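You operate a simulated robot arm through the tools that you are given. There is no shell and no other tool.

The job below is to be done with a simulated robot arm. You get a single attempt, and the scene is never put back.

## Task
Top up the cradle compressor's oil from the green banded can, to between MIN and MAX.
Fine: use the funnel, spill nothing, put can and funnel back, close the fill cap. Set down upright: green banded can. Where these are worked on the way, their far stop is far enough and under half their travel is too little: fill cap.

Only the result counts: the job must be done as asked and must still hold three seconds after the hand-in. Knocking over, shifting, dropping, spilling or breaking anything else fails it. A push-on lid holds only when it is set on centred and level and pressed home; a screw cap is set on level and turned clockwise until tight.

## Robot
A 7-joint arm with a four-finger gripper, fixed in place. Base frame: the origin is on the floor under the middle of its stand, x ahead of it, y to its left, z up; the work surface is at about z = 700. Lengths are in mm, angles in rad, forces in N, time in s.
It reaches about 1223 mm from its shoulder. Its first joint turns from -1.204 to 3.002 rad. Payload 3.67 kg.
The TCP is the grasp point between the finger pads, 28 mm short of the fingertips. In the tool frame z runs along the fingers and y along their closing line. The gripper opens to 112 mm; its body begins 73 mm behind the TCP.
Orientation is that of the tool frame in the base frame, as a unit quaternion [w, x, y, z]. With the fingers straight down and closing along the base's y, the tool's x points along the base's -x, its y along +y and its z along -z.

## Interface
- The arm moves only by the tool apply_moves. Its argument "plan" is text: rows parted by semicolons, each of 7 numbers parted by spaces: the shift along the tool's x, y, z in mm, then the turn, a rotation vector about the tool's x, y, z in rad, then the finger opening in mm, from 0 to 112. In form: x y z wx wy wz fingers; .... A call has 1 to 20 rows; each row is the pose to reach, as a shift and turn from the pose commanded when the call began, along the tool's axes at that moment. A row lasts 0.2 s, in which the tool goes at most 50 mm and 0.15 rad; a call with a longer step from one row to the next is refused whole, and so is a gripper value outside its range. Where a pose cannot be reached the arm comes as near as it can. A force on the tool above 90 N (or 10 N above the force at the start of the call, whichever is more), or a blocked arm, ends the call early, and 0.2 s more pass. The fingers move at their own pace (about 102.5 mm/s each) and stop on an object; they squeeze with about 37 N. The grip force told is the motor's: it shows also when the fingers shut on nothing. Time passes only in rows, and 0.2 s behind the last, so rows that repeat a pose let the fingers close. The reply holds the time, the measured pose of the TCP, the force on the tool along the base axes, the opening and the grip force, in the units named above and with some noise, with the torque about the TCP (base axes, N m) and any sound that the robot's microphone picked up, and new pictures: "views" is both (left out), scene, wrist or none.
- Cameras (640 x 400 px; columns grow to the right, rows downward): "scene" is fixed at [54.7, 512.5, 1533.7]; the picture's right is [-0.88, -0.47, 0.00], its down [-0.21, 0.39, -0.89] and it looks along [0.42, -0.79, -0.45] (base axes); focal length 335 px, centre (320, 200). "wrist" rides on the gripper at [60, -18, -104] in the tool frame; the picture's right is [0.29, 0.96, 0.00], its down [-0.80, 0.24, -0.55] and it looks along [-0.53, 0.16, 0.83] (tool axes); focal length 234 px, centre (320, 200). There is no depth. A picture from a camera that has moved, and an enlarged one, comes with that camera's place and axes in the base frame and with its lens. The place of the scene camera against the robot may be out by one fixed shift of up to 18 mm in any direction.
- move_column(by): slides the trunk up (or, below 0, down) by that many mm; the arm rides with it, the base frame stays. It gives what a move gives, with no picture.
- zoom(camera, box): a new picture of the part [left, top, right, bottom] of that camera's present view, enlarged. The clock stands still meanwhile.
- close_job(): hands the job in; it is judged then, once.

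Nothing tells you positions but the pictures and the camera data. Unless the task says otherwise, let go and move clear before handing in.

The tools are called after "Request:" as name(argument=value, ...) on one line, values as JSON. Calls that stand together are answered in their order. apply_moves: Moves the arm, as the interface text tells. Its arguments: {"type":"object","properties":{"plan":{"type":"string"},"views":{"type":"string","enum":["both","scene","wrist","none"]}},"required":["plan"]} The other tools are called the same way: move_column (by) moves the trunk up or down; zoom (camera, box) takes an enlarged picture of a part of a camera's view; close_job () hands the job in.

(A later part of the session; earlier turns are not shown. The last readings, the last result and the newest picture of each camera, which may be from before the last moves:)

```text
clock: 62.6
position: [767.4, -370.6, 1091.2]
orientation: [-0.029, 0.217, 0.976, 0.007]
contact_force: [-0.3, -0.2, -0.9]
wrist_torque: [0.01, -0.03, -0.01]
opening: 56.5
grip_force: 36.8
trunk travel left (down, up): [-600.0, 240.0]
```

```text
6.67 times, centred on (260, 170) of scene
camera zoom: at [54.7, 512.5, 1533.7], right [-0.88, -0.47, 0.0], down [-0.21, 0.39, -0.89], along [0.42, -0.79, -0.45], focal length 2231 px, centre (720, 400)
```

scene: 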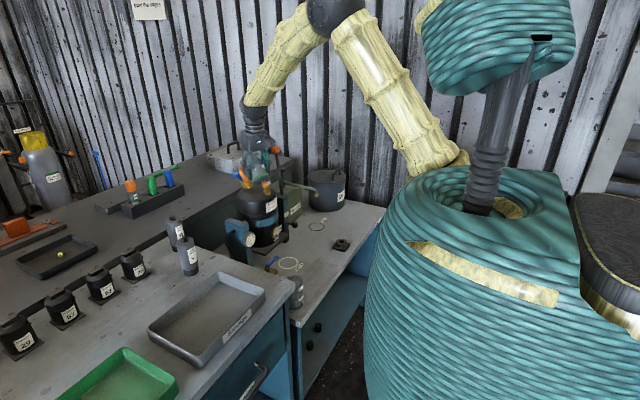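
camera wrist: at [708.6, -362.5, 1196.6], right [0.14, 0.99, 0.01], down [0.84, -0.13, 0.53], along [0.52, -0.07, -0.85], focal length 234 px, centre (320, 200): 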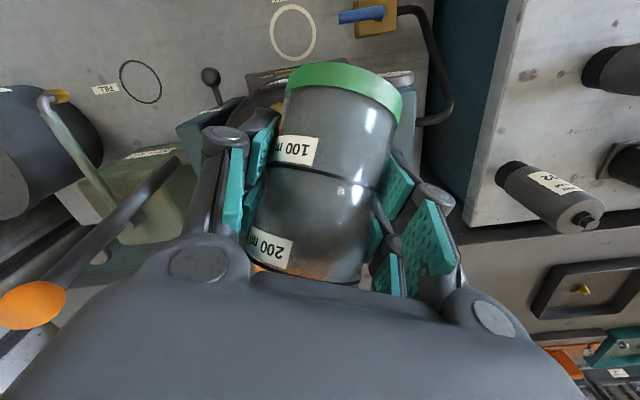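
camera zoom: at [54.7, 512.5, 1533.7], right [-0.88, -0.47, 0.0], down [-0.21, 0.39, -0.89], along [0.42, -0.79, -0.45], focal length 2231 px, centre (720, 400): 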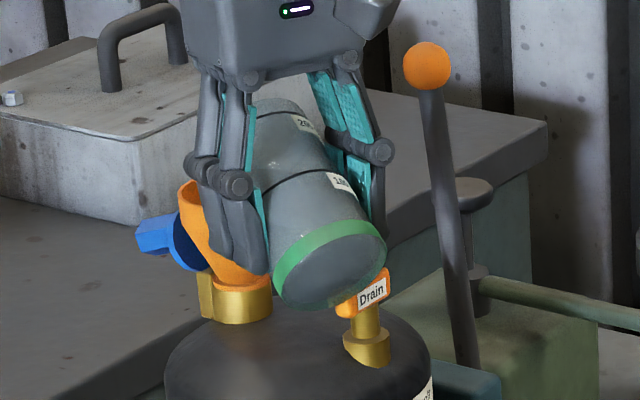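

Request:
apply_moves(plan="0 0 0 0 0 0 45; 0 0 0 0 0 0 45; 0 0 0 0 0 0 45; 0 0 0 0 0 0 45; 0 0 0 0 0 0 45", views="wrist")

Request:
zoom(camera="scene", box=[266, 222, 290, 240])

Request:
zoom(camera="wrist", box=[220, 180, 400, 300])

```text
clock: 63.8
position: [767.8, -369.6, 1091.6]
orientation: [-0.03, 0.216, 0.976, 0.007]
contact_force: [0.3, -0.6, -2.0]
wrist_torque: [-0.06, 0.0, 0.0]
opening: 56.4
grip_force: 36.8
trunk travel left (down, up): [-600.0, 240.0]
camera wrist: at [711.2, -363.9, 1197.7], right [0.14, 0.99, 0.02], down [0.85, -0.13, 0.5], along [0.5, -0.06, -0.86], focal length 234 px, centre (320, 200)
```

wrist: 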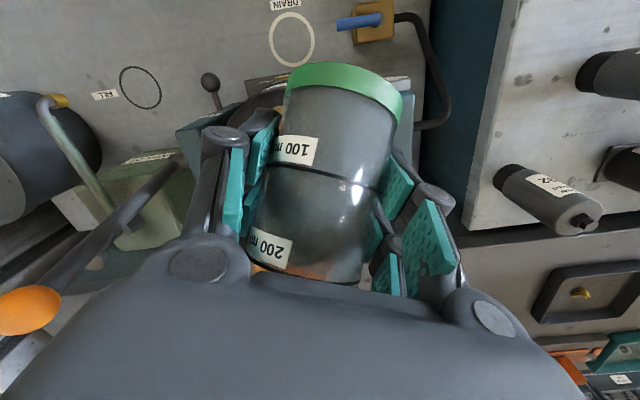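

```text
16.00 times, centred on (278, 231) of scene
camera zoom: at [54.7, 512.5, 1533.7], right [-0.88, -0.47, 0.0], down [-0.21, 0.39, -0.89], along [0.42, -0.79, -0.45], focal length 5355 px, centre (992, -296)
```

zoom: 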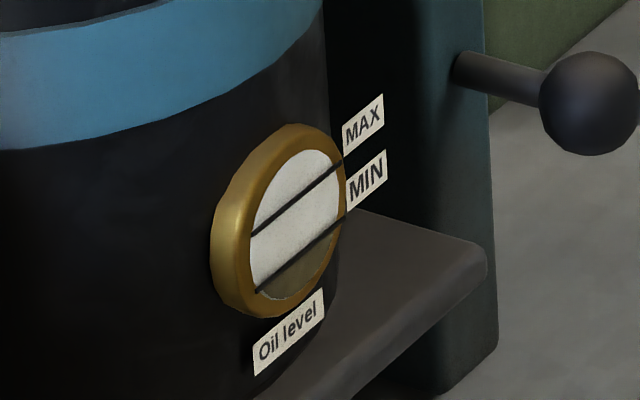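

```text
3.33 times, centred on (310, 240) of wrist
camera zoom: at [711.2, -363.9, 1197.7], right [0.14, 0.99, 0.02], down [0.85, -0.13, 0.5], along [0.5, -0.06, -0.86], focal length 781 px, centre (353, 67)
```

zoom: 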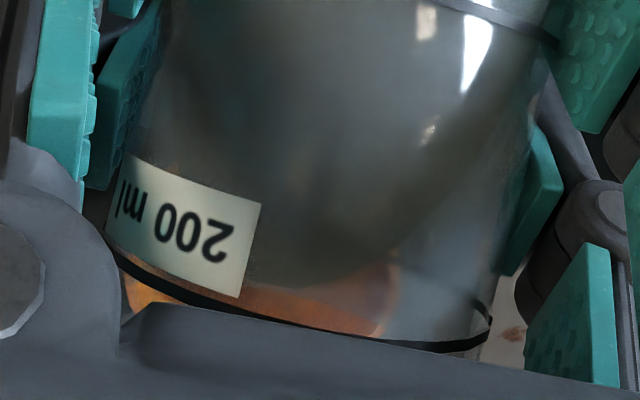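

Request:
apply_moves(plan="0 0 -1 0 0.018 0 45; 0 0 -2 0 0.035 0 45; 0 0 -2 0 0.035 0 45; 0 0 -2 0 0.035 0 45; 0 0 -2 0 0.035 0 45; 0 0 -2 0 0.035 0 45", views="none")

Request:
zoom(camera="scene", box=[266, 222, 290, 240])

```text
clock: 65.2
position: [767.1, -371.1, 1091.5]
orientation: [-0.046, 0.216, 0.975, 0.011]
contact_force: [0.4, -0.3, -2.0]
wrist_torque: [-0.01, -0.01, -0.02]
opening: 56.5
grip_force: 37.3
trunk travel left (down, up): [-600.0, 240.0]
```

```text
16.00 times, centred on (278, 231) of scene
camera zoom: at [54.7, 512.5, 1533.7], right [-0.88, -0.47, 0.0], down [-0.21, 0.39, -0.89], along [0.42, -0.79, -0.45], focal length 5355 px, centre (992, -296)
```

zoom: 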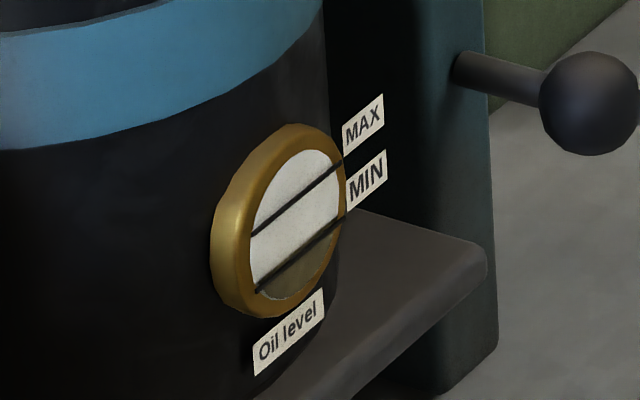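

Request:
apply_moves(plan="0 0 0 0 0 0 45; 0 0 0 0 0 0 45; 0 0 0 0 0 0 45; 0 0 0 0 0 0 45; 0 0 0 0 0 0 45; 0 0 0 0 0 0 45; 0 0 0 0 0 0 45; 0 0 0 0 0 0 45; 0 0 0 0 0 0 45; 0 0 0 0 0 0 45", views="none")

Request:
zoom(camera="scene", box=[270, 225, 286, 238])

```text
clock: 67.4
position: [767.2, -371.0, 1092.5]
orientation: [-0.047, 0.217, 0.975, 0.01]
contact_force: [-0.2, -0.3, -1.6]
wrist_torque: [0.0, -0.01, 0.01]
opening: 56.3
grip_force: 37.0
trunk travel left (down, up): [-600.0, 240.0]
```

```text
16.00 times, centred on (278, 232) of scene
camera zoom: at [54.7, 512.5, 1533.7], right [-0.88, -0.47, 0.0], down [-0.21, 0.39, -0.89], along [0.42, -0.79, -0.45], focal length 5355 px, centre (992, -304)
```

zoom: 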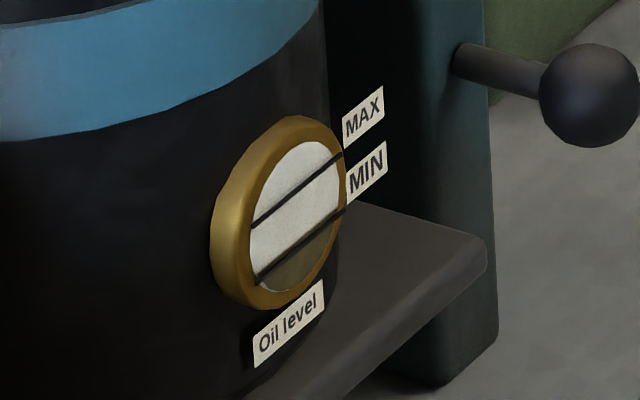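

The level is now slightly above MIN after waiting for the funnel to drain. I'll tilt about 2.5° more and wait again.

Request:
apply_moves(plan="0 0 -0.5 0 0.011 0 45; 0 0 -1 0 0.022 0 45; 0 0 -1.5 0 0.033 0 45; 0 0 -2 0 0.044 0 45; 0 0 -2 0 0.044 0 45; 0 0 -2 0 0.044 0 45; 0 0 -2 0 0.044 0 45; 0 0 -2 0 0.044 0 45; 0 0 -2 0 0.044 0 45; 0 0 -2 0 0.044 0 45; 0 0 -2 0 0.044 0 45; 0 0 -2 0 0.044 0 45", views="none")

Request:
zoom(camera="scene", box=[270, 225, 286, 238])

Request:
zoom(camera="scene", box=[230, 140, 290, 200])

```text
clock: 70.0
position: [767.3, -371.3, 1095.6]
orientation: [-0.069, 0.216, 0.974, 0.015]
contact_force: [-1.2, -0.1, -0.5]
wrist_torque: [-0.02, -0.03, -0.04]
opening: 56.3
grip_force: 36.0
trunk travel left (down, up): [-600.0, 240.0]
```

```text
16.00 times, centred on (278, 232) of scene
camera zoom: at [54.7, 512.5, 1533.7], right [-0.88, -0.47, 0.0], down [-0.21, 0.39, -0.89], along [0.42, -0.79, -0.45], focal length 5355 px, centre (992, -304)
```

zoom: 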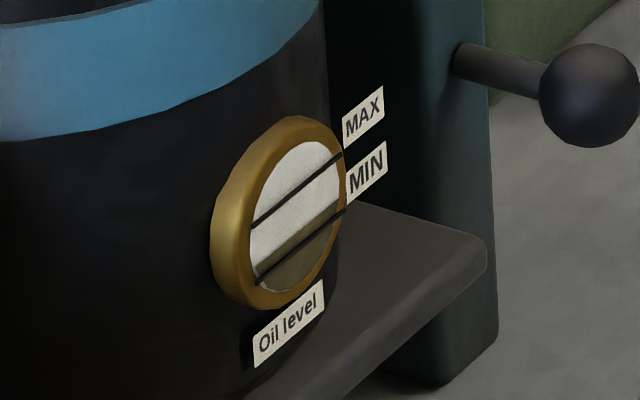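

```text
6.67 times, centred on (260, 170) of scene
camera zoom: at [54.7, 512.5, 1533.7], right [-0.88, -0.47, 0.0], down [-0.21, 0.39, -0.89], along [0.42, -0.79, -0.45], focal length 2231 px, centre (720, 400)
```

zoom: 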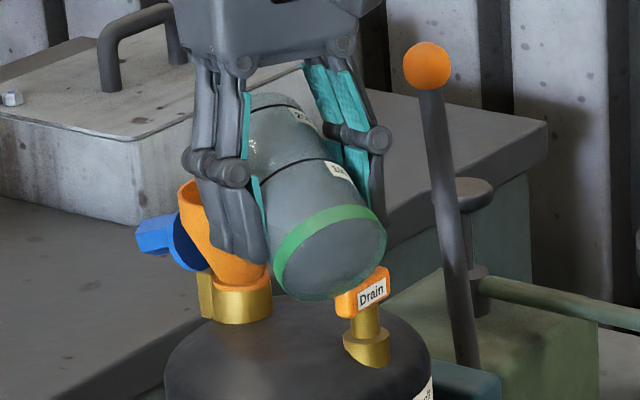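

The level is now clearly above MIN, about a third of the way to MAX. I'll wait to see whether it's still rising.

Request:
apply_moves(plan="0 0 0 0 0 0 45; 0 0 0 0 0 0 45; 0 0 0 0 0 0 45; 0 0 0 0 0 0 45; 0 0 0 0 0 0 45; 0 0 0 0 0 0 45; 0 0 0 0 0 0 45; 0 0 0 0 0 0 45", views="none")

Request:
zoom(camera="scene", box=[270, 225, 286, 238])

```text
clock: 71.8
position: [766.8, -370.3, 1095.6]
orientation: [-0.068, 0.216, 0.974, 0.015]
contact_force: [0.1, 0.0, -1.3]
wrist_torque: [-0.01, -0.02, -0.01]
opening: 56.3
grip_force: 37.6
trunk travel left (down, up): [-600.0, 240.0]
```

```text
16.00 times, centred on (278, 232) of scene
camera zoom: at [54.7, 512.5, 1533.7], right [-0.88, -0.47, 0.0], down [-0.21, 0.39, -0.89], along [0.42, -0.79, -0.45], focal length 5355 px, centre (992, -304)
```

zoom: 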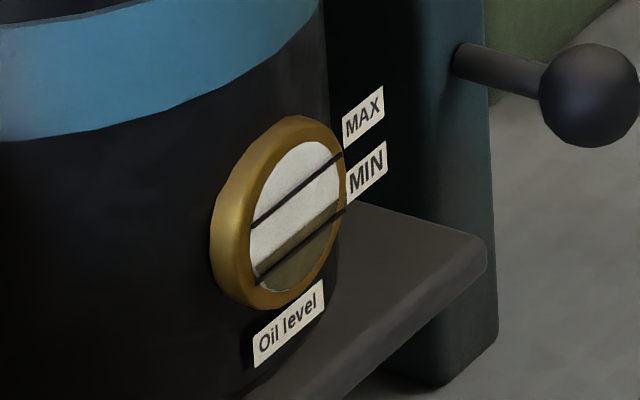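

Stable at about a third. One more small tilt of about 1.2° should bring it near mid-band.

Request:
apply_moves(plan="0 0 -0.5 0 0.01 0 45; 0 0 -1 0 0.021 0 45; 0 0 -1 0 0.021 0 45; 0 0 -1 0 0.021 0 45; 0 0 -1 0 0.021 0 45; 0 0 -1 0 0.021 0 45; 0 0 -1 0 0.021 0 45; 0 0 -1 0 0.021 0 45; 0 0 -1 0 0.021 0 45", views="none")

Request:
zoom(camera="scene", box=[270, 225, 286, 238])

```text
clock: 73.8
position: [767.8, -372.6, 1096.1]
orientation: [-0.078, 0.216, 0.973, 0.018]
contact_force: [-0.9, 0.1, -1.2]
wrist_torque: [0.0, -0.04, 0.01]
opening: 56.3
grip_force: 37.1
trunk travel left (down, up): [-600.0, 240.0]
```

```text
16.00 times, centred on (278, 232) of scene
camera zoom: at [54.7, 512.5, 1533.7], right [-0.88, -0.47, 0.0], down [-0.21, 0.39, -0.89], along [0.42, -0.79, -0.45], focal length 5355 px, centre (992, -304)
```

zoom: 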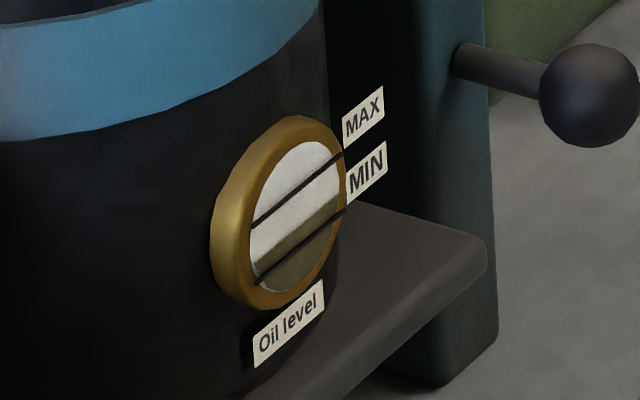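

The level is about 40% of the way from MIN to MAX, a safe spot. I'll return the can upright while raising it slightly.

Request:
apply_moves(plan="0.3 0 -2 0 -0.08 0 45; 0.8 0 -5 0 -0.17 0 45; 1.6 0 -10 0 -0.26 0 45; 2.4 0 -15 0 -0.35 0 45; 3.2 0 -20 0 -0.44 0 45; 4.5 0 -28 0 -0.54 0 45; 5.7 0 -35 0 -0.64 0 45; 7 0 -43 0 -0.74 0 45; 8 0 -49 0 -0.84 0 45; 8.6 0 -53 0 -0.94 0 45; 8.6 0 -53 0 -1.04 0 45; 8.6 0 -53 0 -1.131 0 45; 8.6 0 -53 0 -1.131 0 45")

Request:
zoom(camera="scene", box=[220, 130, 300, 210])

Request:
zoom(camera="scene", box=[270, 225, 286, 238])

```text
clock: 76.6
position: [767.4, -372.2, 1149.6]
orientation: [0.456, 0.191, 0.863, -0.101]
contact_force: [-0.2, -0.5, -1.3]
wrist_torque: [-0.03, 0.02, 0.0]
opening: 56.1
grip_force: 36.6
trunk travel left (down, up): [-600.0, 240.0]
camera wrist: at [651.1, -336.5, 1158.6], right [0.26, 0.94, -0.24], down [0.09, 0.22, 0.97], along [0.96, -0.27, -0.03], focal length 234 px, centre (320, 200)
```

scene: 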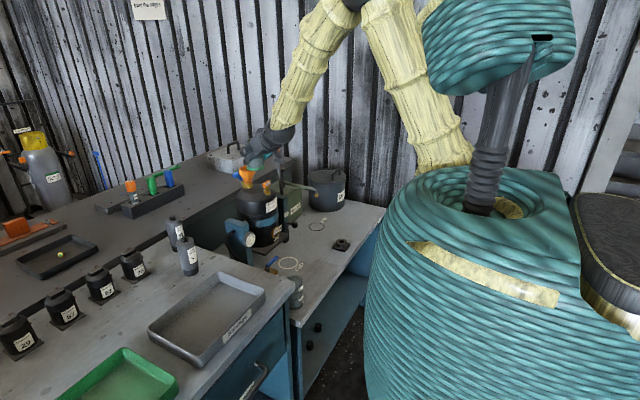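
wrist: 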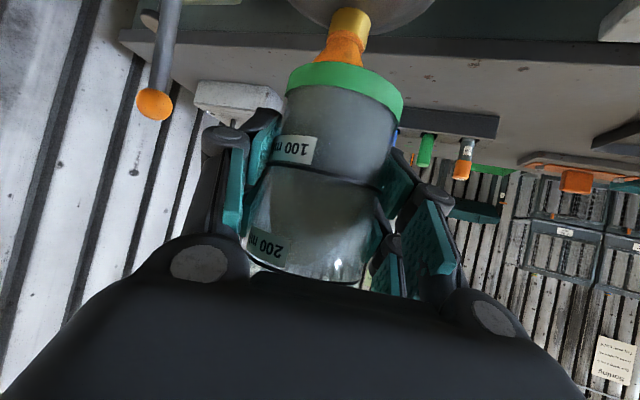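

```text
5.00 times, centred on (260, 170) of scene
camera zoom: at [54.7, 512.5, 1533.7], right [-0.88, -0.47, 0.0], down [-0.21, 0.39, -0.89], along [0.42, -0.79, -0.45], focal length 1673 px, centre (620, 350)
```

zoom: 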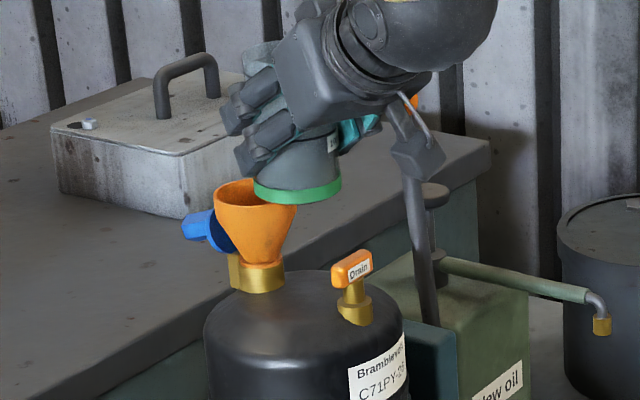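

```text
16.00 times, centred on (278, 232) of scene
camera zoom: at [54.7, 512.5, 1533.7], right [-0.88, -0.47, 0.0], down [-0.21, 0.39, -0.89], along [0.42, -0.79, -0.45], focal length 5355 px, centre (992, -304)
```

zoom: 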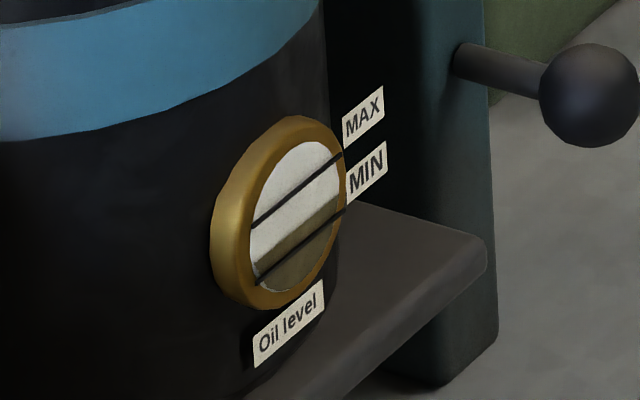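

The can is upright again and the level is stable between MIN and MAX. I'll carry the can back to above its original spot, turning to the pick-up heading on the way.

Request:
apply_moves(plan="1 -40.2 -1.5 0 0 0 45; 2 -80.3 -3 0 0 0 45; 3 -120.5 -4.5 0.048 0 0.0328 45; 4.1 -160.6 -6 0.096 0 0.0657 45; 5.1 -200.8 -7.5 0.144 0 0.0985 45; 6.1 -241 -9 0.192 0 0.1313 45; 7.1 -281.1 -10.4 0.24 0 0.1642 45; 8.1 -321.3 -11.9 0.288 0 0.197 45; 9.2 -361.4 -13.4 0.288 0 0.197 45; 10.2 -401.6 -14.9 0.288 0 0.197 45; 11.2 -441.7 -16.4 0.288 0 0.197 45; 12.2 -481.9 -17.9 0.288 0 0.197 45; 12.2 -481.9 -17.9 0.288 0 0.197 45; 12.2 -481.9 -17.9 0.288 0 0.197 45")

Request:
zoom(camera="scene", box=[320, 140, 400, 240])

```text
clock: 79.6
position: [544.2, -798.3, 1152.5]
orientation: [0.431, 0.338, 0.817, -0.178]
contact_force: [0.0, 0.3, -2.0]
wrist_torque: [0.01, -0.01, 0.01]
opening: 56.3
grip_force: 37.1
trunk travel left (down, up): [-600.0, 240.0]
camera wrist: at [447.0, -726.2, 1161.2], right [0.56, 0.79, -0.24], down [0.16, 0.17, 0.97], along [0.81, -0.58, -0.03], focal length 234 px, centre (320, 200)
```

scene: 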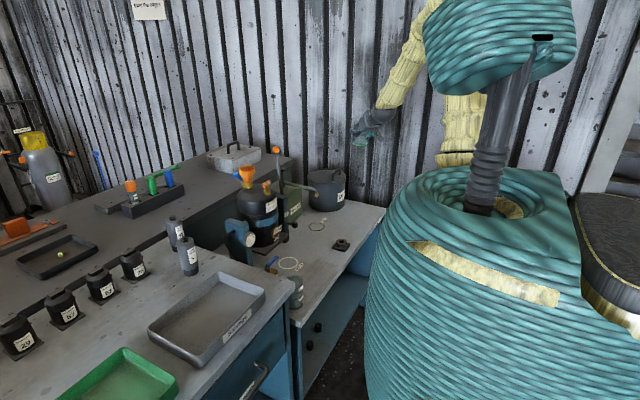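
wrist: 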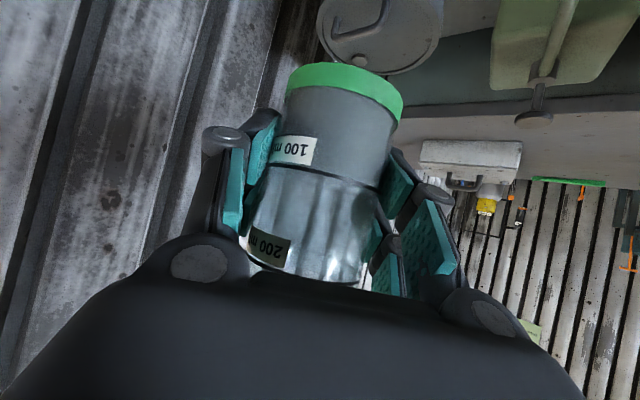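

```text
4.00 times, centred on (360, 190) of scene
camera zoom: at [54.7, 512.5, 1533.7], right [-0.88, -0.47, 0.0], down [-0.21, 0.39, -0.89], along [0.42, -0.79, -0.45], focal length 1339 px, centre (160, 240)
```

zoom: 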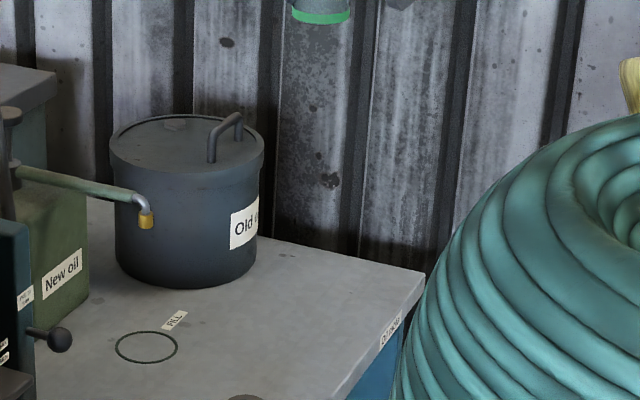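

Directly above the original spot. I'll lower it, slowing near the table.

Request:
apply_moves(plan="33 0 22.6 0 0 0 45; 66 0 45.2 0 0 0 45; 99 0 67.7 0 0 0 45; 132.1 0 90.3 0 0 0 45; 165.1 0 112.9 0 0 0 45; 198.1 0 135.5 0 0 0 45; 231.1 0 158.1 0 0 0 45; 264.1 0 180.6 0 0 0 45; 288.9 0 197.6 0 0 0 45; 305.4 0 208.9 0 0 0 45; 315.3 0 215.6 0 0 0 45; 320.3 0 219 0 0 0 45; 320.3 0 219 0 0 0 45")

Request:
zoom(camera="scene", box=[330, 190, 380, 240])

```text
clock: 82.4
position: [544.9, -800.3, 759.7]
orientation: [0.431, 0.338, 0.817, -0.179]
contact_force: [-0.1, 0.9, -1.5]
wrist_torque: [0.0, 0.0, 0.02]
opening: 56.1
grip_force: 36.9
trunk travel left (down, up): [-600.0, 240.0]
camera wrist: at [446.7, -726.9, 768.8], right [0.56, 0.79, -0.24], down [0.16, 0.17, 0.97], along [0.81, -0.58, -0.03], focal length 234 px, centre (320, 200)
```

scene: 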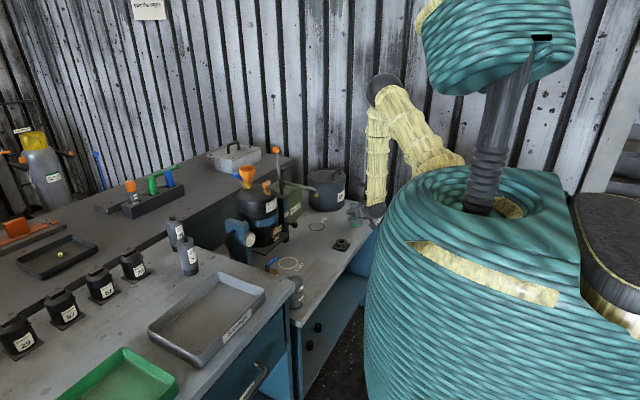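
wrist: 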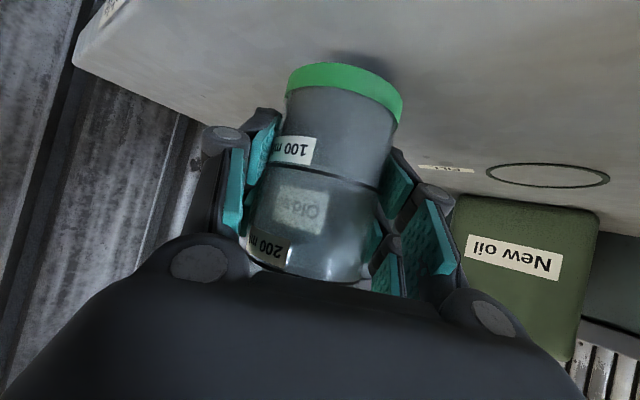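

```text
8.00 times, centred on (355, 215) of scene
camera zoom: at [54.7, 512.5, 1533.7], right [-0.88, -0.47, 0.0], down [-0.21, 0.39, -0.89], along [0.42, -0.79, -0.45], focal length 2677 px, centre (40, 80)
```

zoom: 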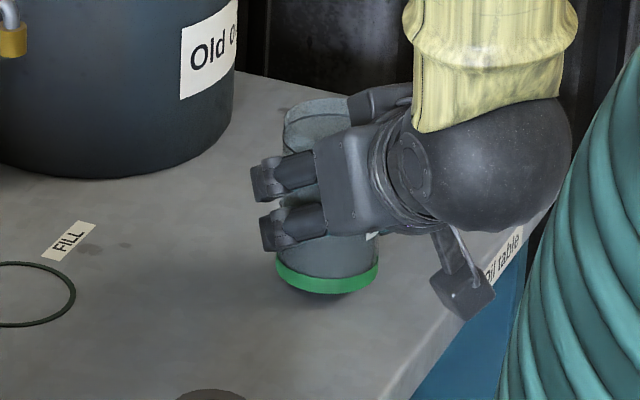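

Request:
apply_moves(plan="2.5 0 1.7 0 0 0 45; 5 0 3.4 0 0 0 45; 6.6 0 4.5 0 0 0 45; 7.4 0 5.1 0 0 0 45; 7.4 0 5.1 0 0 0 45", views="none")

Request:
zoom(camera="scene", box=[330, 190, 380, 240])

```text
clock: 83.6
position: [544.7, -799.3, 752.4]
orientation: [0.431, 0.338, 0.817, -0.178]
contact_force: [0.3, 0.4, -1.2]
wrist_torque: [0.0, 0.01, -0.01]
opening: 56.1
grip_force: 36.9
trunk travel left (down, up): [-600.0, 240.0]
```

```text
8.00 times, centred on (355, 215) of scene
camera zoom: at [54.7, 512.5, 1533.7], right [-0.88, -0.47, 0.0], down [-0.21, 0.39, -0.89], along [0.42, -0.79, -0.45], focal length 2677 px, centre (40, 80)
```

zoom: 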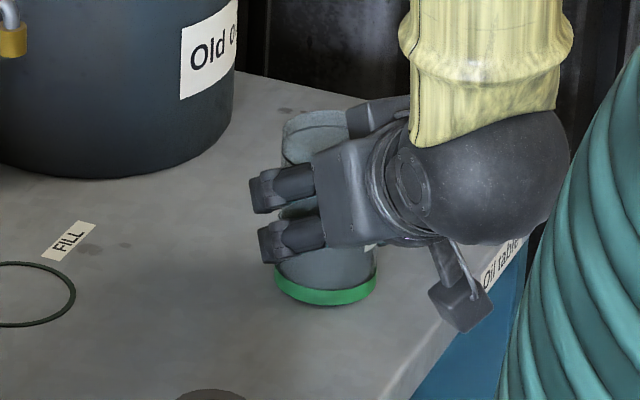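

Request:
apply_moves(plan="0.8 0 0.6 0 0 0 45; 1.7 0 1.1 0 0 0 45; 1.7 0 1.1 0 0 0 45", views="none")

```text
clock: 84.4
position: [544.8, -798.8, 749.7]
orientation: [0.432, 0.338, 0.817, -0.179]
contact_force: [0.8, -3.6, 7.5]
wrist_torque: [-0.15, 0.19, 0.09]
opening: 56.3
grip_force: 37.0
trunk travel left (down, up): [-600.0, 240.0]
```

The can touches down (7.5 N). I'll release gently and back straight out along the approach line.

Request:
apply_moves(plan="0 0 0 0 0 0 58; 0 0 0 0 0 0 61; 0 0 0 0 0 0 66; 0 0 0 0 0 0 80; 0 0 0 0 0 0 112; 0 0 0 0 0 0 112; 0 0 -15 0 0 0 112; 0 0 -40 0 0 0 112; 0 0 -80 0 0 0 112; 0 0 -120 0 0 0 112; 0 0 -160 0 0 0 112; 0 0 -170 0 0 0 112")

Request:
zoom(camera="scene", box=[330, 190, 380, 240])

Request:
zoom(camera="wrist", box=[260, 30, 400, 170])

```text
clock: 87.0
position: [445.5, -701.4, 846.1]
orientation: [0.432, 0.339, 0.817, -0.179]
contact_force: [0.0, -0.5, 0.0]
wrist_torque: [0.01, 0.0, -0.03]
opening: 112.1
grip_force: 0.1
trunk travel left (down, up): [-600.0, 240.0]
camera wrist: at [347.9, -628.8, 854.8], right [0.56, 0.79, -0.24], down [0.16, 0.17, 0.97], along [0.81, -0.58, -0.03], focal length 234 px, centre (320, 200)
```

scene: 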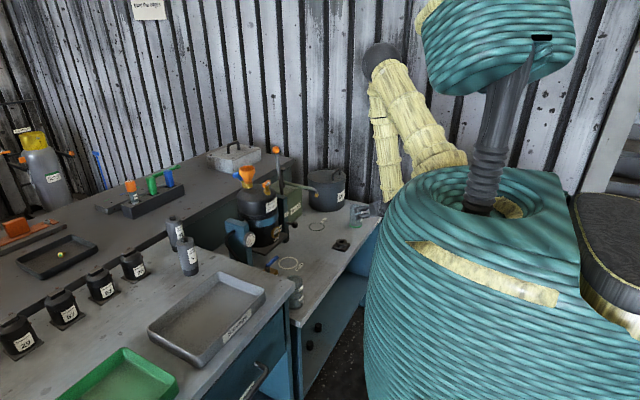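
wrist: 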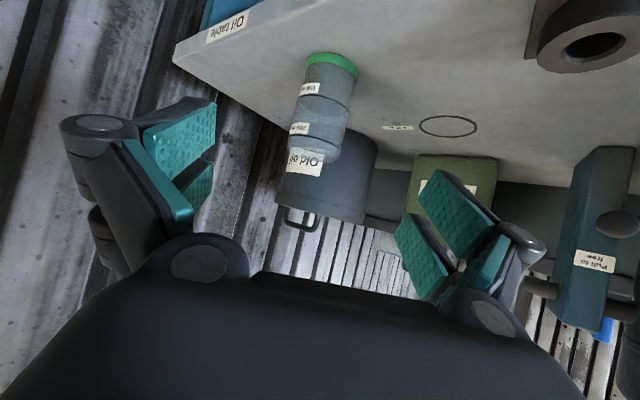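

```text
8.00 times, centred on (355, 215) of scene
camera zoom: at [54.7, 512.5, 1533.7], right [-0.88, -0.47, 0.0], down [-0.21, 0.39, -0.89], along [0.42, -0.79, -0.45], focal length 2677 px, centre (40, 80)
```

zoom: 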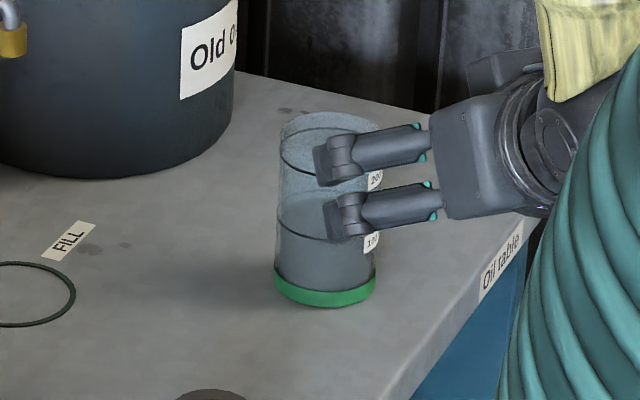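

```text
2.86 times, centred on (330, 100) of wrist
camera zoom: at [347.9, -628.8, 854.8], right [0.56, 0.79, -0.24], down [0.16, 0.17, 0.97], along [0.81, -0.58, -0.03], focal length 669 px, centre (291, 486)
```

zoom: 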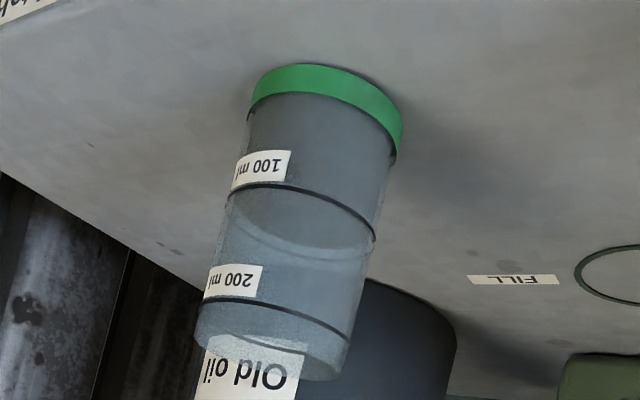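

Request:
zoom(camera="scene", box=[320, 180, 400, 260])

Request:
zoom(camera="scene", box=[234, 155, 266, 190])

Request:
zoom(camera="scene", box=[270, 225, 286, 238])

```text
5.00 times, centred on (360, 220) of scene
camera zoom: at [54.7, 512.5, 1533.7], right [-0.88, -0.47, 0.0], down [-0.21, 0.39, -0.89], along [0.42, -0.79, -0.45], focal length 1673 px, centre (120, 100)
```

zoom: 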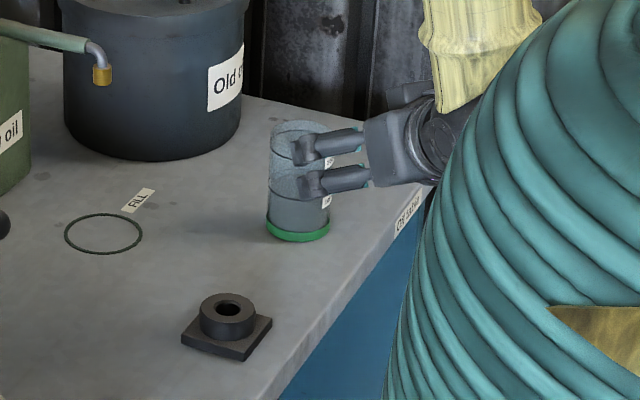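

```text
11.43 times, centred on (250, 172) of scene
camera zoom: at [54.7, 512.5, 1533.7], right [-0.88, -0.47, 0.0], down [-0.21, 0.39, -0.89], along [0.42, -0.79, -0.45], focal length 3825 px, centre (1120, 514)
```

zoom: 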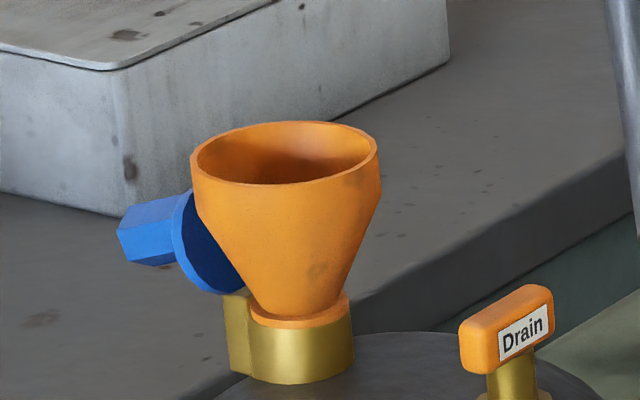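

```text
16.00 times, centred on (278, 232) of scene
camera zoom: at [54.7, 512.5, 1533.7], right [-0.88, -0.47, 0.0], down [-0.21, 0.39, -0.89], along [0.42, -0.79, -0.45], focal length 5355 px, centre (992, -304)
```

zoom: 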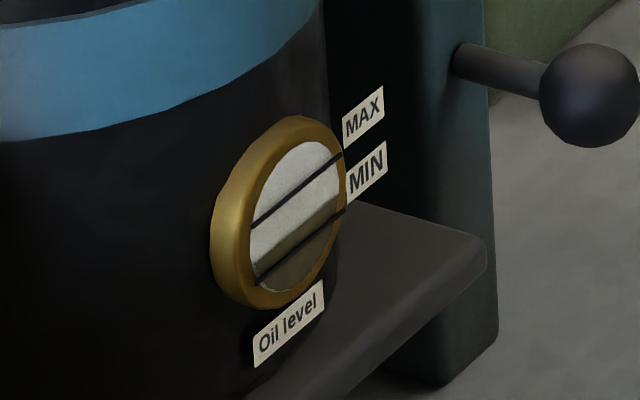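

The can stands upright in place and the bench is clean; the level holds at about 40% of the band. The funnel has drained, so I'll go back to straight-down above it.

Request:
apply_moves(plan="-33.2 20.5 -25.1 0 0 0 112; -66.5 41 -50.2 0 0 0 112; -99.7 61.5 -75.3 0 0 0 112; -133 82 -100.4 0 0 0 112; -166.2 102.5 -125.5 -0.0381 0.0919 -0.0722 112; -179.2 140.9 -136.8 -0.0761 0.1838 -0.1443 112; -192.2 179.3 -148.2 -0.1142 0.2757 -0.2165 112; -205.2 217.7 -159.5 -0.1523 0.3676 -0.2886 112; -218.2 256 -170.9 -0.1904 0.4595 -0.3608 112; -231.2 294.4 -182.2 -0.2284 0.5514 -0.4329 112; -244.2 332.8 -193.6 -0.2665 0.6433 -0.5051 112; -257.2 371.2 -204.9 -0.3046 0.7352 -0.5772 112; -270 400.3 -186.8 -0.3426 0.8271 -0.6494 112; -282.8 429.4 -168.8 -0.3807 0.919 -0.7215 112; -295.5 458.5 -150.7 -0.3807 0.919 -0.7215 112; -308.3 487.6 -132.6 -0.3807 0.919 -0.7215 112; -308.3 487.6 -132.6 -0.3807 0.919 -0.7215 112")

Request:
zoom(camera="wrist", box=[250, 60, 400, 220])

```text
clock: 90.6
position: [832.2, -402.8, 1177.3]
orientation: [0.001, -0.001, 1.0, 0.0]
contact_force: [-0.3, 0.3, -0.1]
wrist_torque: [0.01, 0.0, 0.0]
opening: 112.0
grip_force: 0.1
trunk travel left (down, up): [-600.0, 240.0]
camera wrist: at [772.6, -418.6, 1280.8], right [-0.29, 0.96, 0.0], down [0.8, 0.24, 0.56], along [0.53, 0.16, -0.83], focal length 234 px, centre (320, 200)
```

scene: 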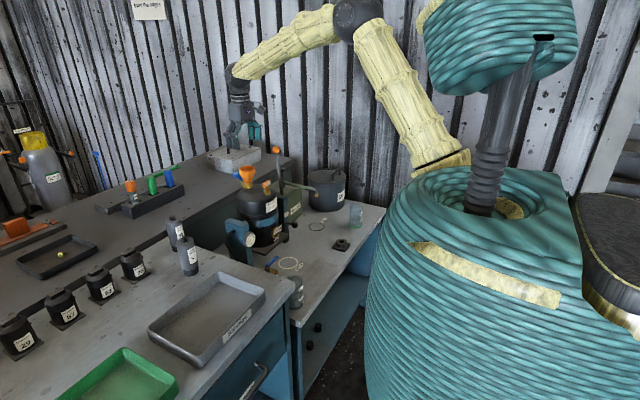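
wrist: 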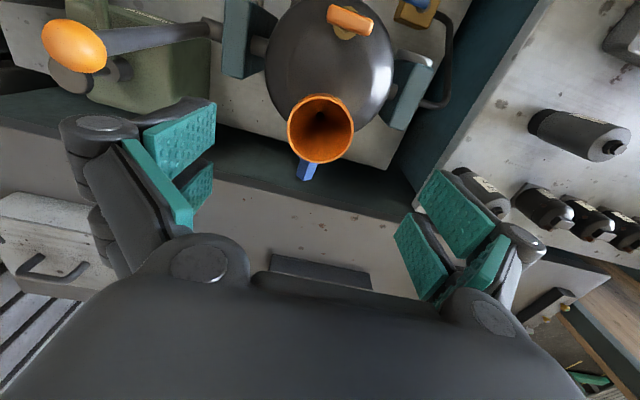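

```text
2.50 times, centred on (325, 140) of wrist
camera zoom: at [772.6, -418.6, 1280.8], right [-0.29, 0.96, 0.0], down [0.8, 0.24, 0.56], along [0.53, 0.16, -0.83], focal length 585 px, centre (308, 350)
```

zoom: 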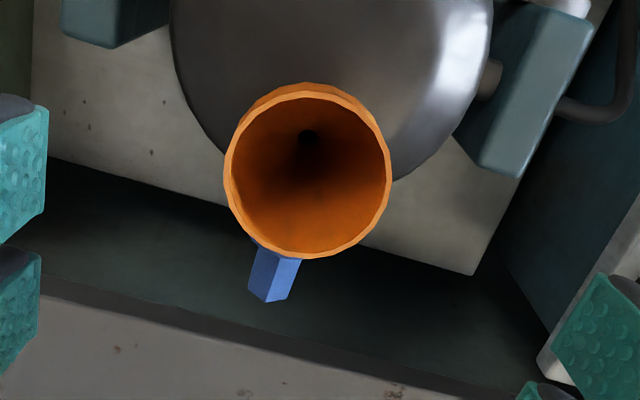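

The funnel is empty and centred directly beneath the hand. I'll lower onto it and grip it as before.

Request:
apply_moves(plan="-0.5 0 40 0 0 0 112; -0.9 0.2 75 0 0 0 112; -0.9 0.2 100 0 0 0 112; -0.9 0.2 112.5 0 0 0 112; -0.9 0.2 112.5 0 0 0 112; -0.9 0.2 112.5 0 0 0 80; -0.9 0.2 112.5 0 0 0 55; -0.9 0.2 112.5 0 0 0 40; -0.9 0.2 112.5 0 0 0 40", views="wrist")

Request:
zoom(camera="scene", box=[234, 155, 266, 190])

Request:
zoom(camera="wrist", box=[240, 100, 400, 270])

```text
clock: 92.6
position: [835.7, -401.5, 1063.8]
orientation: [0.0, 0.0, 1.0, 0.0]
contact_force: [0.3, 0.0, 0.1]
wrist_torque: [-0.02, 0.0, -0.03]
opening: 55.1
grip_force: 37.1
trunk travel left (down, up): [-600.0, 240.0]
camera wrist: at [776.2, -419.1, 1167.1], right [-0.29, 0.96, 0.0], down [0.8, 0.24, 0.55], along [0.53, 0.16, -0.83], focal length 234 px, centre (320, 200)
```

wrist: 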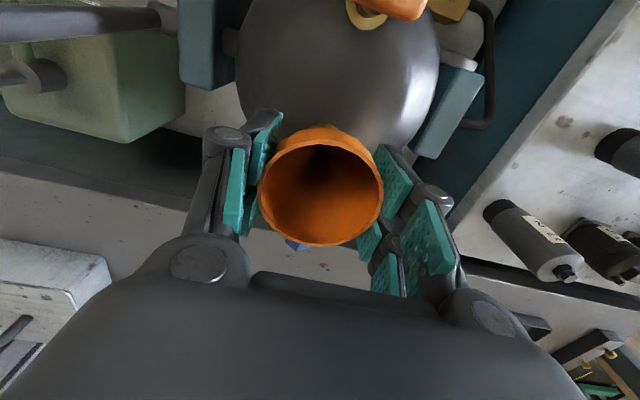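

```text
11.43 times, centred on (250, 172) of scene
camera zoom: at [54.7, 512.5, 1533.7], right [-0.88, -0.47, 0.0], down [-0.21, 0.39, -0.89], along [0.42, -0.79, -0.45], focal length 3825 px, centre (1120, 514)
```

zoom: 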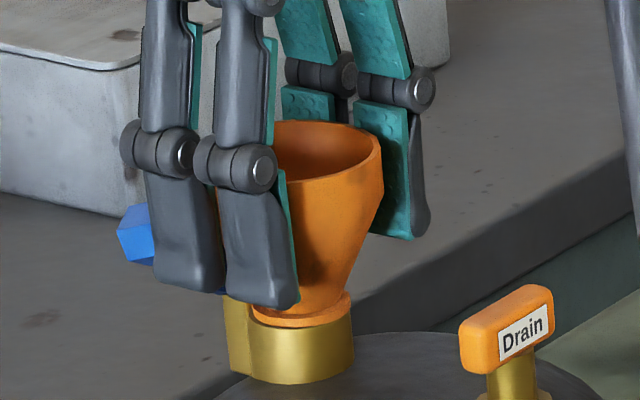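

```text
2.35 times, centred on (320, 185) of wrist
camera zoom: at [776.2, -419.1, 1167.1], right [-0.29, 0.96, 0.0], down [0.8, 0.24, 0.55], along [0.53, 0.16, -0.83], focal length 551 px, centre (320, 235)
```

zoom: 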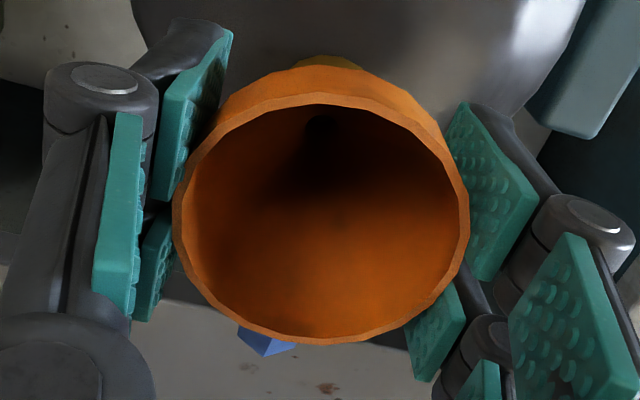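

Gripped and centred. I'll lift it straight out of the neck.

Request:
apply_moves(plan="0 0 -6 0 0 0 40; 0 0 -14 0 0 0 40; 0 0 -25 0 0 0 40; 0 0 -45 0 0 0 40; 0 0 -75 0 0 0 40; 0 0 -110 0 0 0 40; 0 0 -110 0 0 0 40", views="wrist")

Request:
zoom(camera="scene", box=[224, 130, 272, 190])

Request:
zoom(camera="scene", box=[226, 140, 260, 170])

Request:
zoom(camera="wrist", box=[240, 100, 400, 270])

```text
clock: 94.2
position: [836.9, -398.3, 1173.5]
orientation: [-0.001, -0.001, 1.0, 0.0]
contact_force: [0.0, -0.7, -0.7]
wrist_torque: [-0.02, -0.01, 0.0]
opening: 55.3
grip_force: 36.9
trunk travel left (down, up): [-600.0, 240.0]
camera wrist: at [777.2, -417.0, 1276.6], right [-0.29, 0.96, 0.0], down [0.8, 0.24, 0.55], along [0.53, 0.16, -0.83], focal length 234 px, centre (320, 200)
```

wrist: 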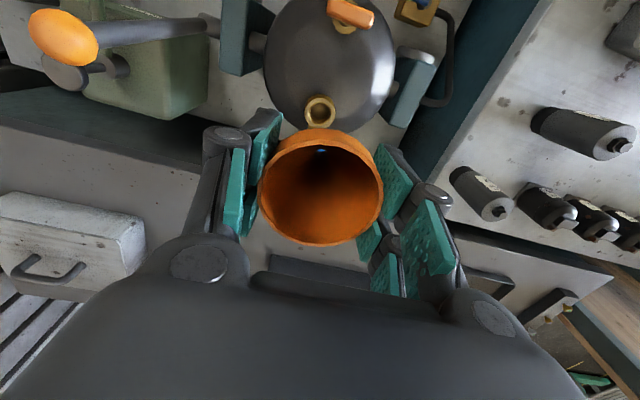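

```text
6.67 times, centred on (248, 160) of scene
camera zoom: at [54.7, 512.5, 1533.7], right [-0.88, -0.47, 0.0], down [-0.21, 0.39, -0.89], along [0.42, -0.79, -0.45], focal length 2231 px, centre (800, 467)
```

zoom: 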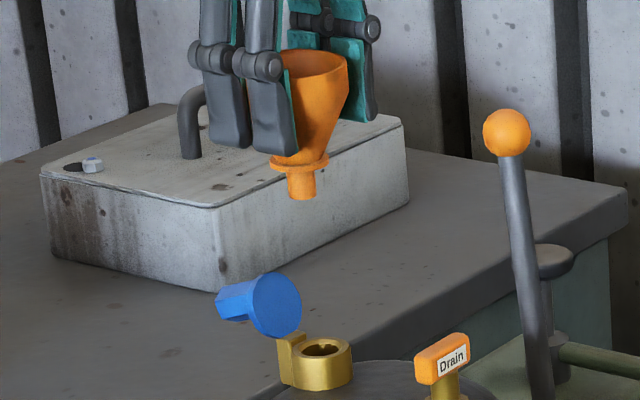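

```text
13.33 times, centred on (243, 155) of scene
camera zoom: at [54.7, 512.5, 1533.7], right [-0.88, -0.47, 0.0], down [-0.21, 0.39, -0.89], along [0.42, -0.79, -0.45], focal length 4462 px, centre (1347, 800)
```

zoom: 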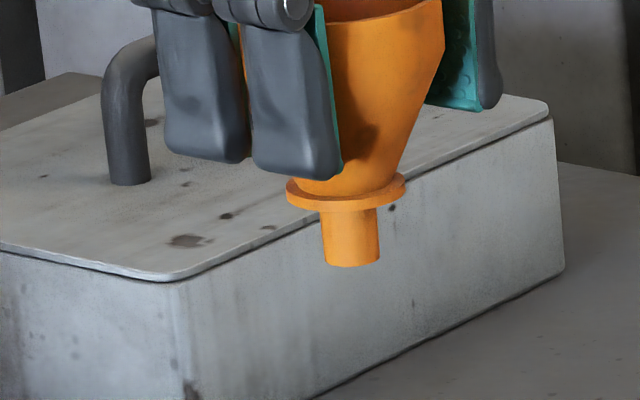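

```text
2.35 times, centred on (320, 185) of wrist
camera zoom: at [777.2, -417.0, 1276.6], right [-0.29, 0.96, 0.0], down [0.8, 0.24, 0.55], along [0.53, 0.16, -0.83], focal length 551 px, centre (320, 235)
```

zoom: 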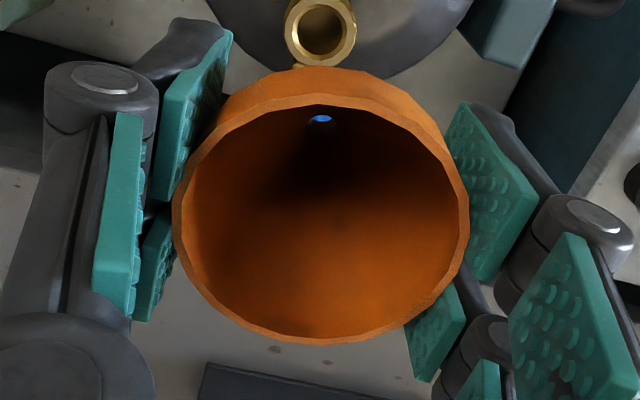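

The funnel is out cleanly, tilted only about 2°. I'll carry it back above its holder, correcting the tilt, and check alignment there.

Request:
apply_moves(plan="40 -4 0 0 0 0 40; 80 -8 0 0 0 0 40; 120 -12 0 0 0 0 40; 150 -40 0 0 0 0 40; 182 -72 0 0 0 0 40; 215 -105 5 0 0 0 40; 247 -138 15 0 0 0 40; 278 -170 30 0 0 0 40; 307.2 -199.8 50 0 0.035 0 40; 307.2 -199.8 95 0 0.035 0 40; 307.2 -199.8 140 0 0.035 0 40; 307.2 -199.8 185 0 0.035 0 40; 307.2 -199.8 220 0 0.035 0 40; 307.2 -199.8 220 0 0.035 0 40")

Request:
zoom(camera="wrist", box=[260, 40, 380, 160])

Request:
zoom(camera="scene", box=[316, 180, 376, 260])

```text
clock: 97.2
position: [528.1, -601.3, 957.3]
orientation: [-0.017, 0.001, 1.0, 0.0]
contact_force: [0.2, 0.0, -0.6]
wrist_torque: [-0.02, -0.03, 0.02]
opening: 55.1
grip_force: 37.2
trunk travel left (down, up): [-600.0, 240.0]
camera wrist: at [472.1, -618.8, 1061.5], right [-0.29, 0.96, 0.01], down [0.82, 0.24, 0.53], along [0.5, 0.16, -0.85], focal length 234 px, centre (320, 200)
```

scene: 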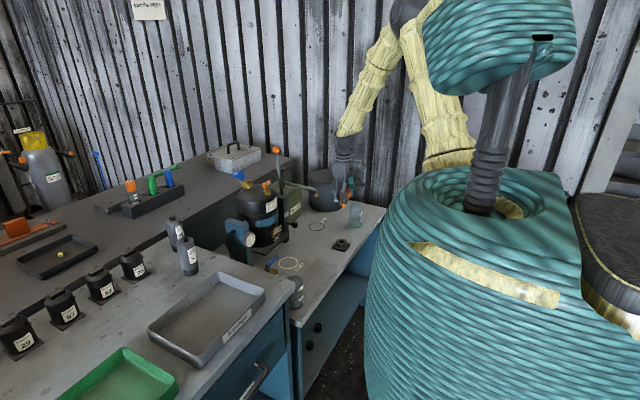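
wrist: 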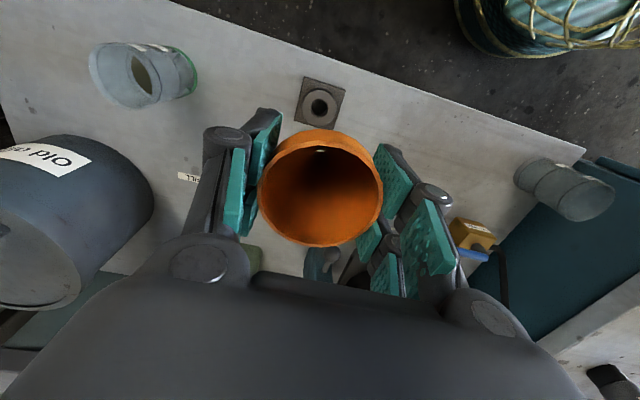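

```text
3.33 times, centred on (320, 100) of wrist
camera zoom: at [472.1, -618.8, 1061.5], right [-0.29, 0.96, 0.01], down [0.82, 0.24, 0.53], along [0.5, 0.16, -0.85], focal length 781 px, centre (320, 533)
```

zoom: 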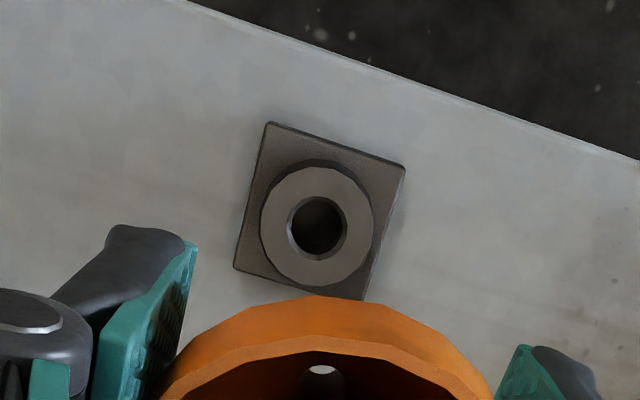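

```text
5.00 times, centred on (346, 220) of scene
camera zoom: at [54.7, 512.5, 1533.7], right [-0.88, -0.47, 0.0], down [-0.21, 0.39, -0.89], along [0.42, -0.79, -0.45], focal length 1673 px, centre (190, 100)
```

zoom: 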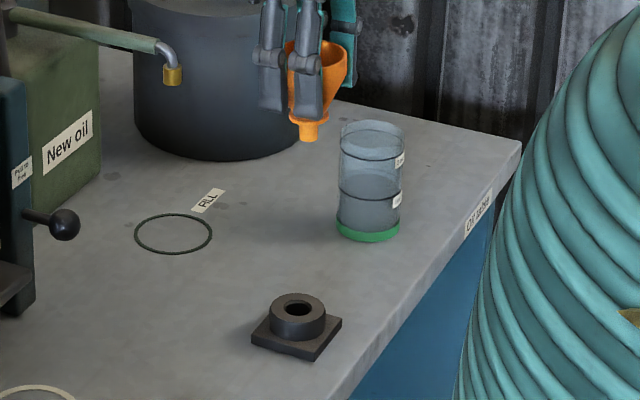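

The wrist view puts the spout directly over the holder hole. I'll lower to just above it and verify with the scene camera.

Request:
apply_moves(plan="-1.4 0 40 0 0 0 40; -2.8 0 80 0 0 0 40; -4.2 0 120 0 0 0 40; -4.9 0 140 0 0 0 40; -4.9 0 140 0 0 0 40", views="wrist")

Request:
zoom(camera="scene", box=[326, 220, 358, 255])

Request:
zoom(camera="wrist", box=[270, 90, 370, 170])

```text
clock: 98.4
position: [529.5, -599.9, 812.1]
orientation: [-0.017, -0.001, 1.0, 0.0]
contact_force: [-1.1, -0.7, 0.7]
wrist_torque: [-0.02, 0.01, -0.01]
opening: 55.1
grip_force: 36.8
trunk travel left (down, up): [-600.0, 240.0]
camera wrist: at [472.6, -617.3, 918.3], right [-0.29, 0.96, 0.01], down [0.82, 0.24, 0.53], along [0.5, 0.16, -0.85], focal length 234 px, centre (320, 200)
```

wrist: 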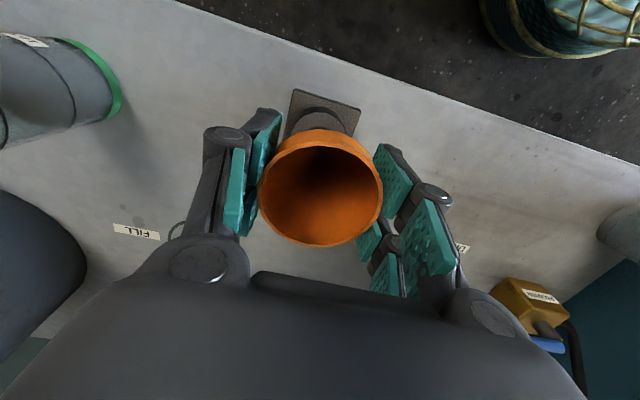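

```text
11.43 times, centred on (342, 238) of scene
camera zoom: at [54.7, 512.5, 1533.7], right [-0.88, -0.47, 0.0], down [-0.21, 0.39, -0.89], along [0.42, -0.79, -0.45], focal length 3825 px, centre (69, -229)
```

zoom: 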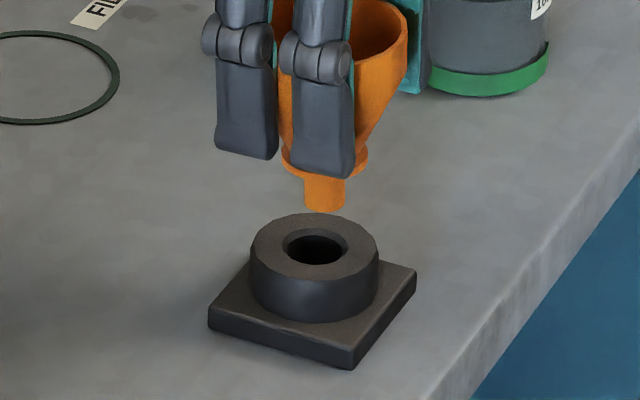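

```text
5.00 times, centred on (320, 130) of wrist
camera zoom: at [472.6, -617.3, 918.3], right [-0.29, 0.96, 0.01], down [0.82, 0.24, 0.53], along [0.5, 0.16, -0.85], focal length 1171 px, centre (320, 550)
```

zoom: 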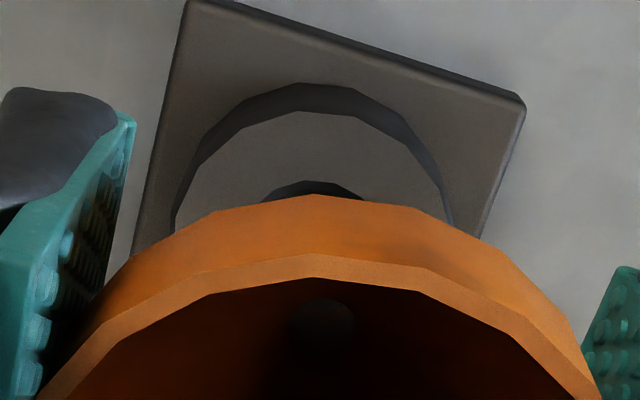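

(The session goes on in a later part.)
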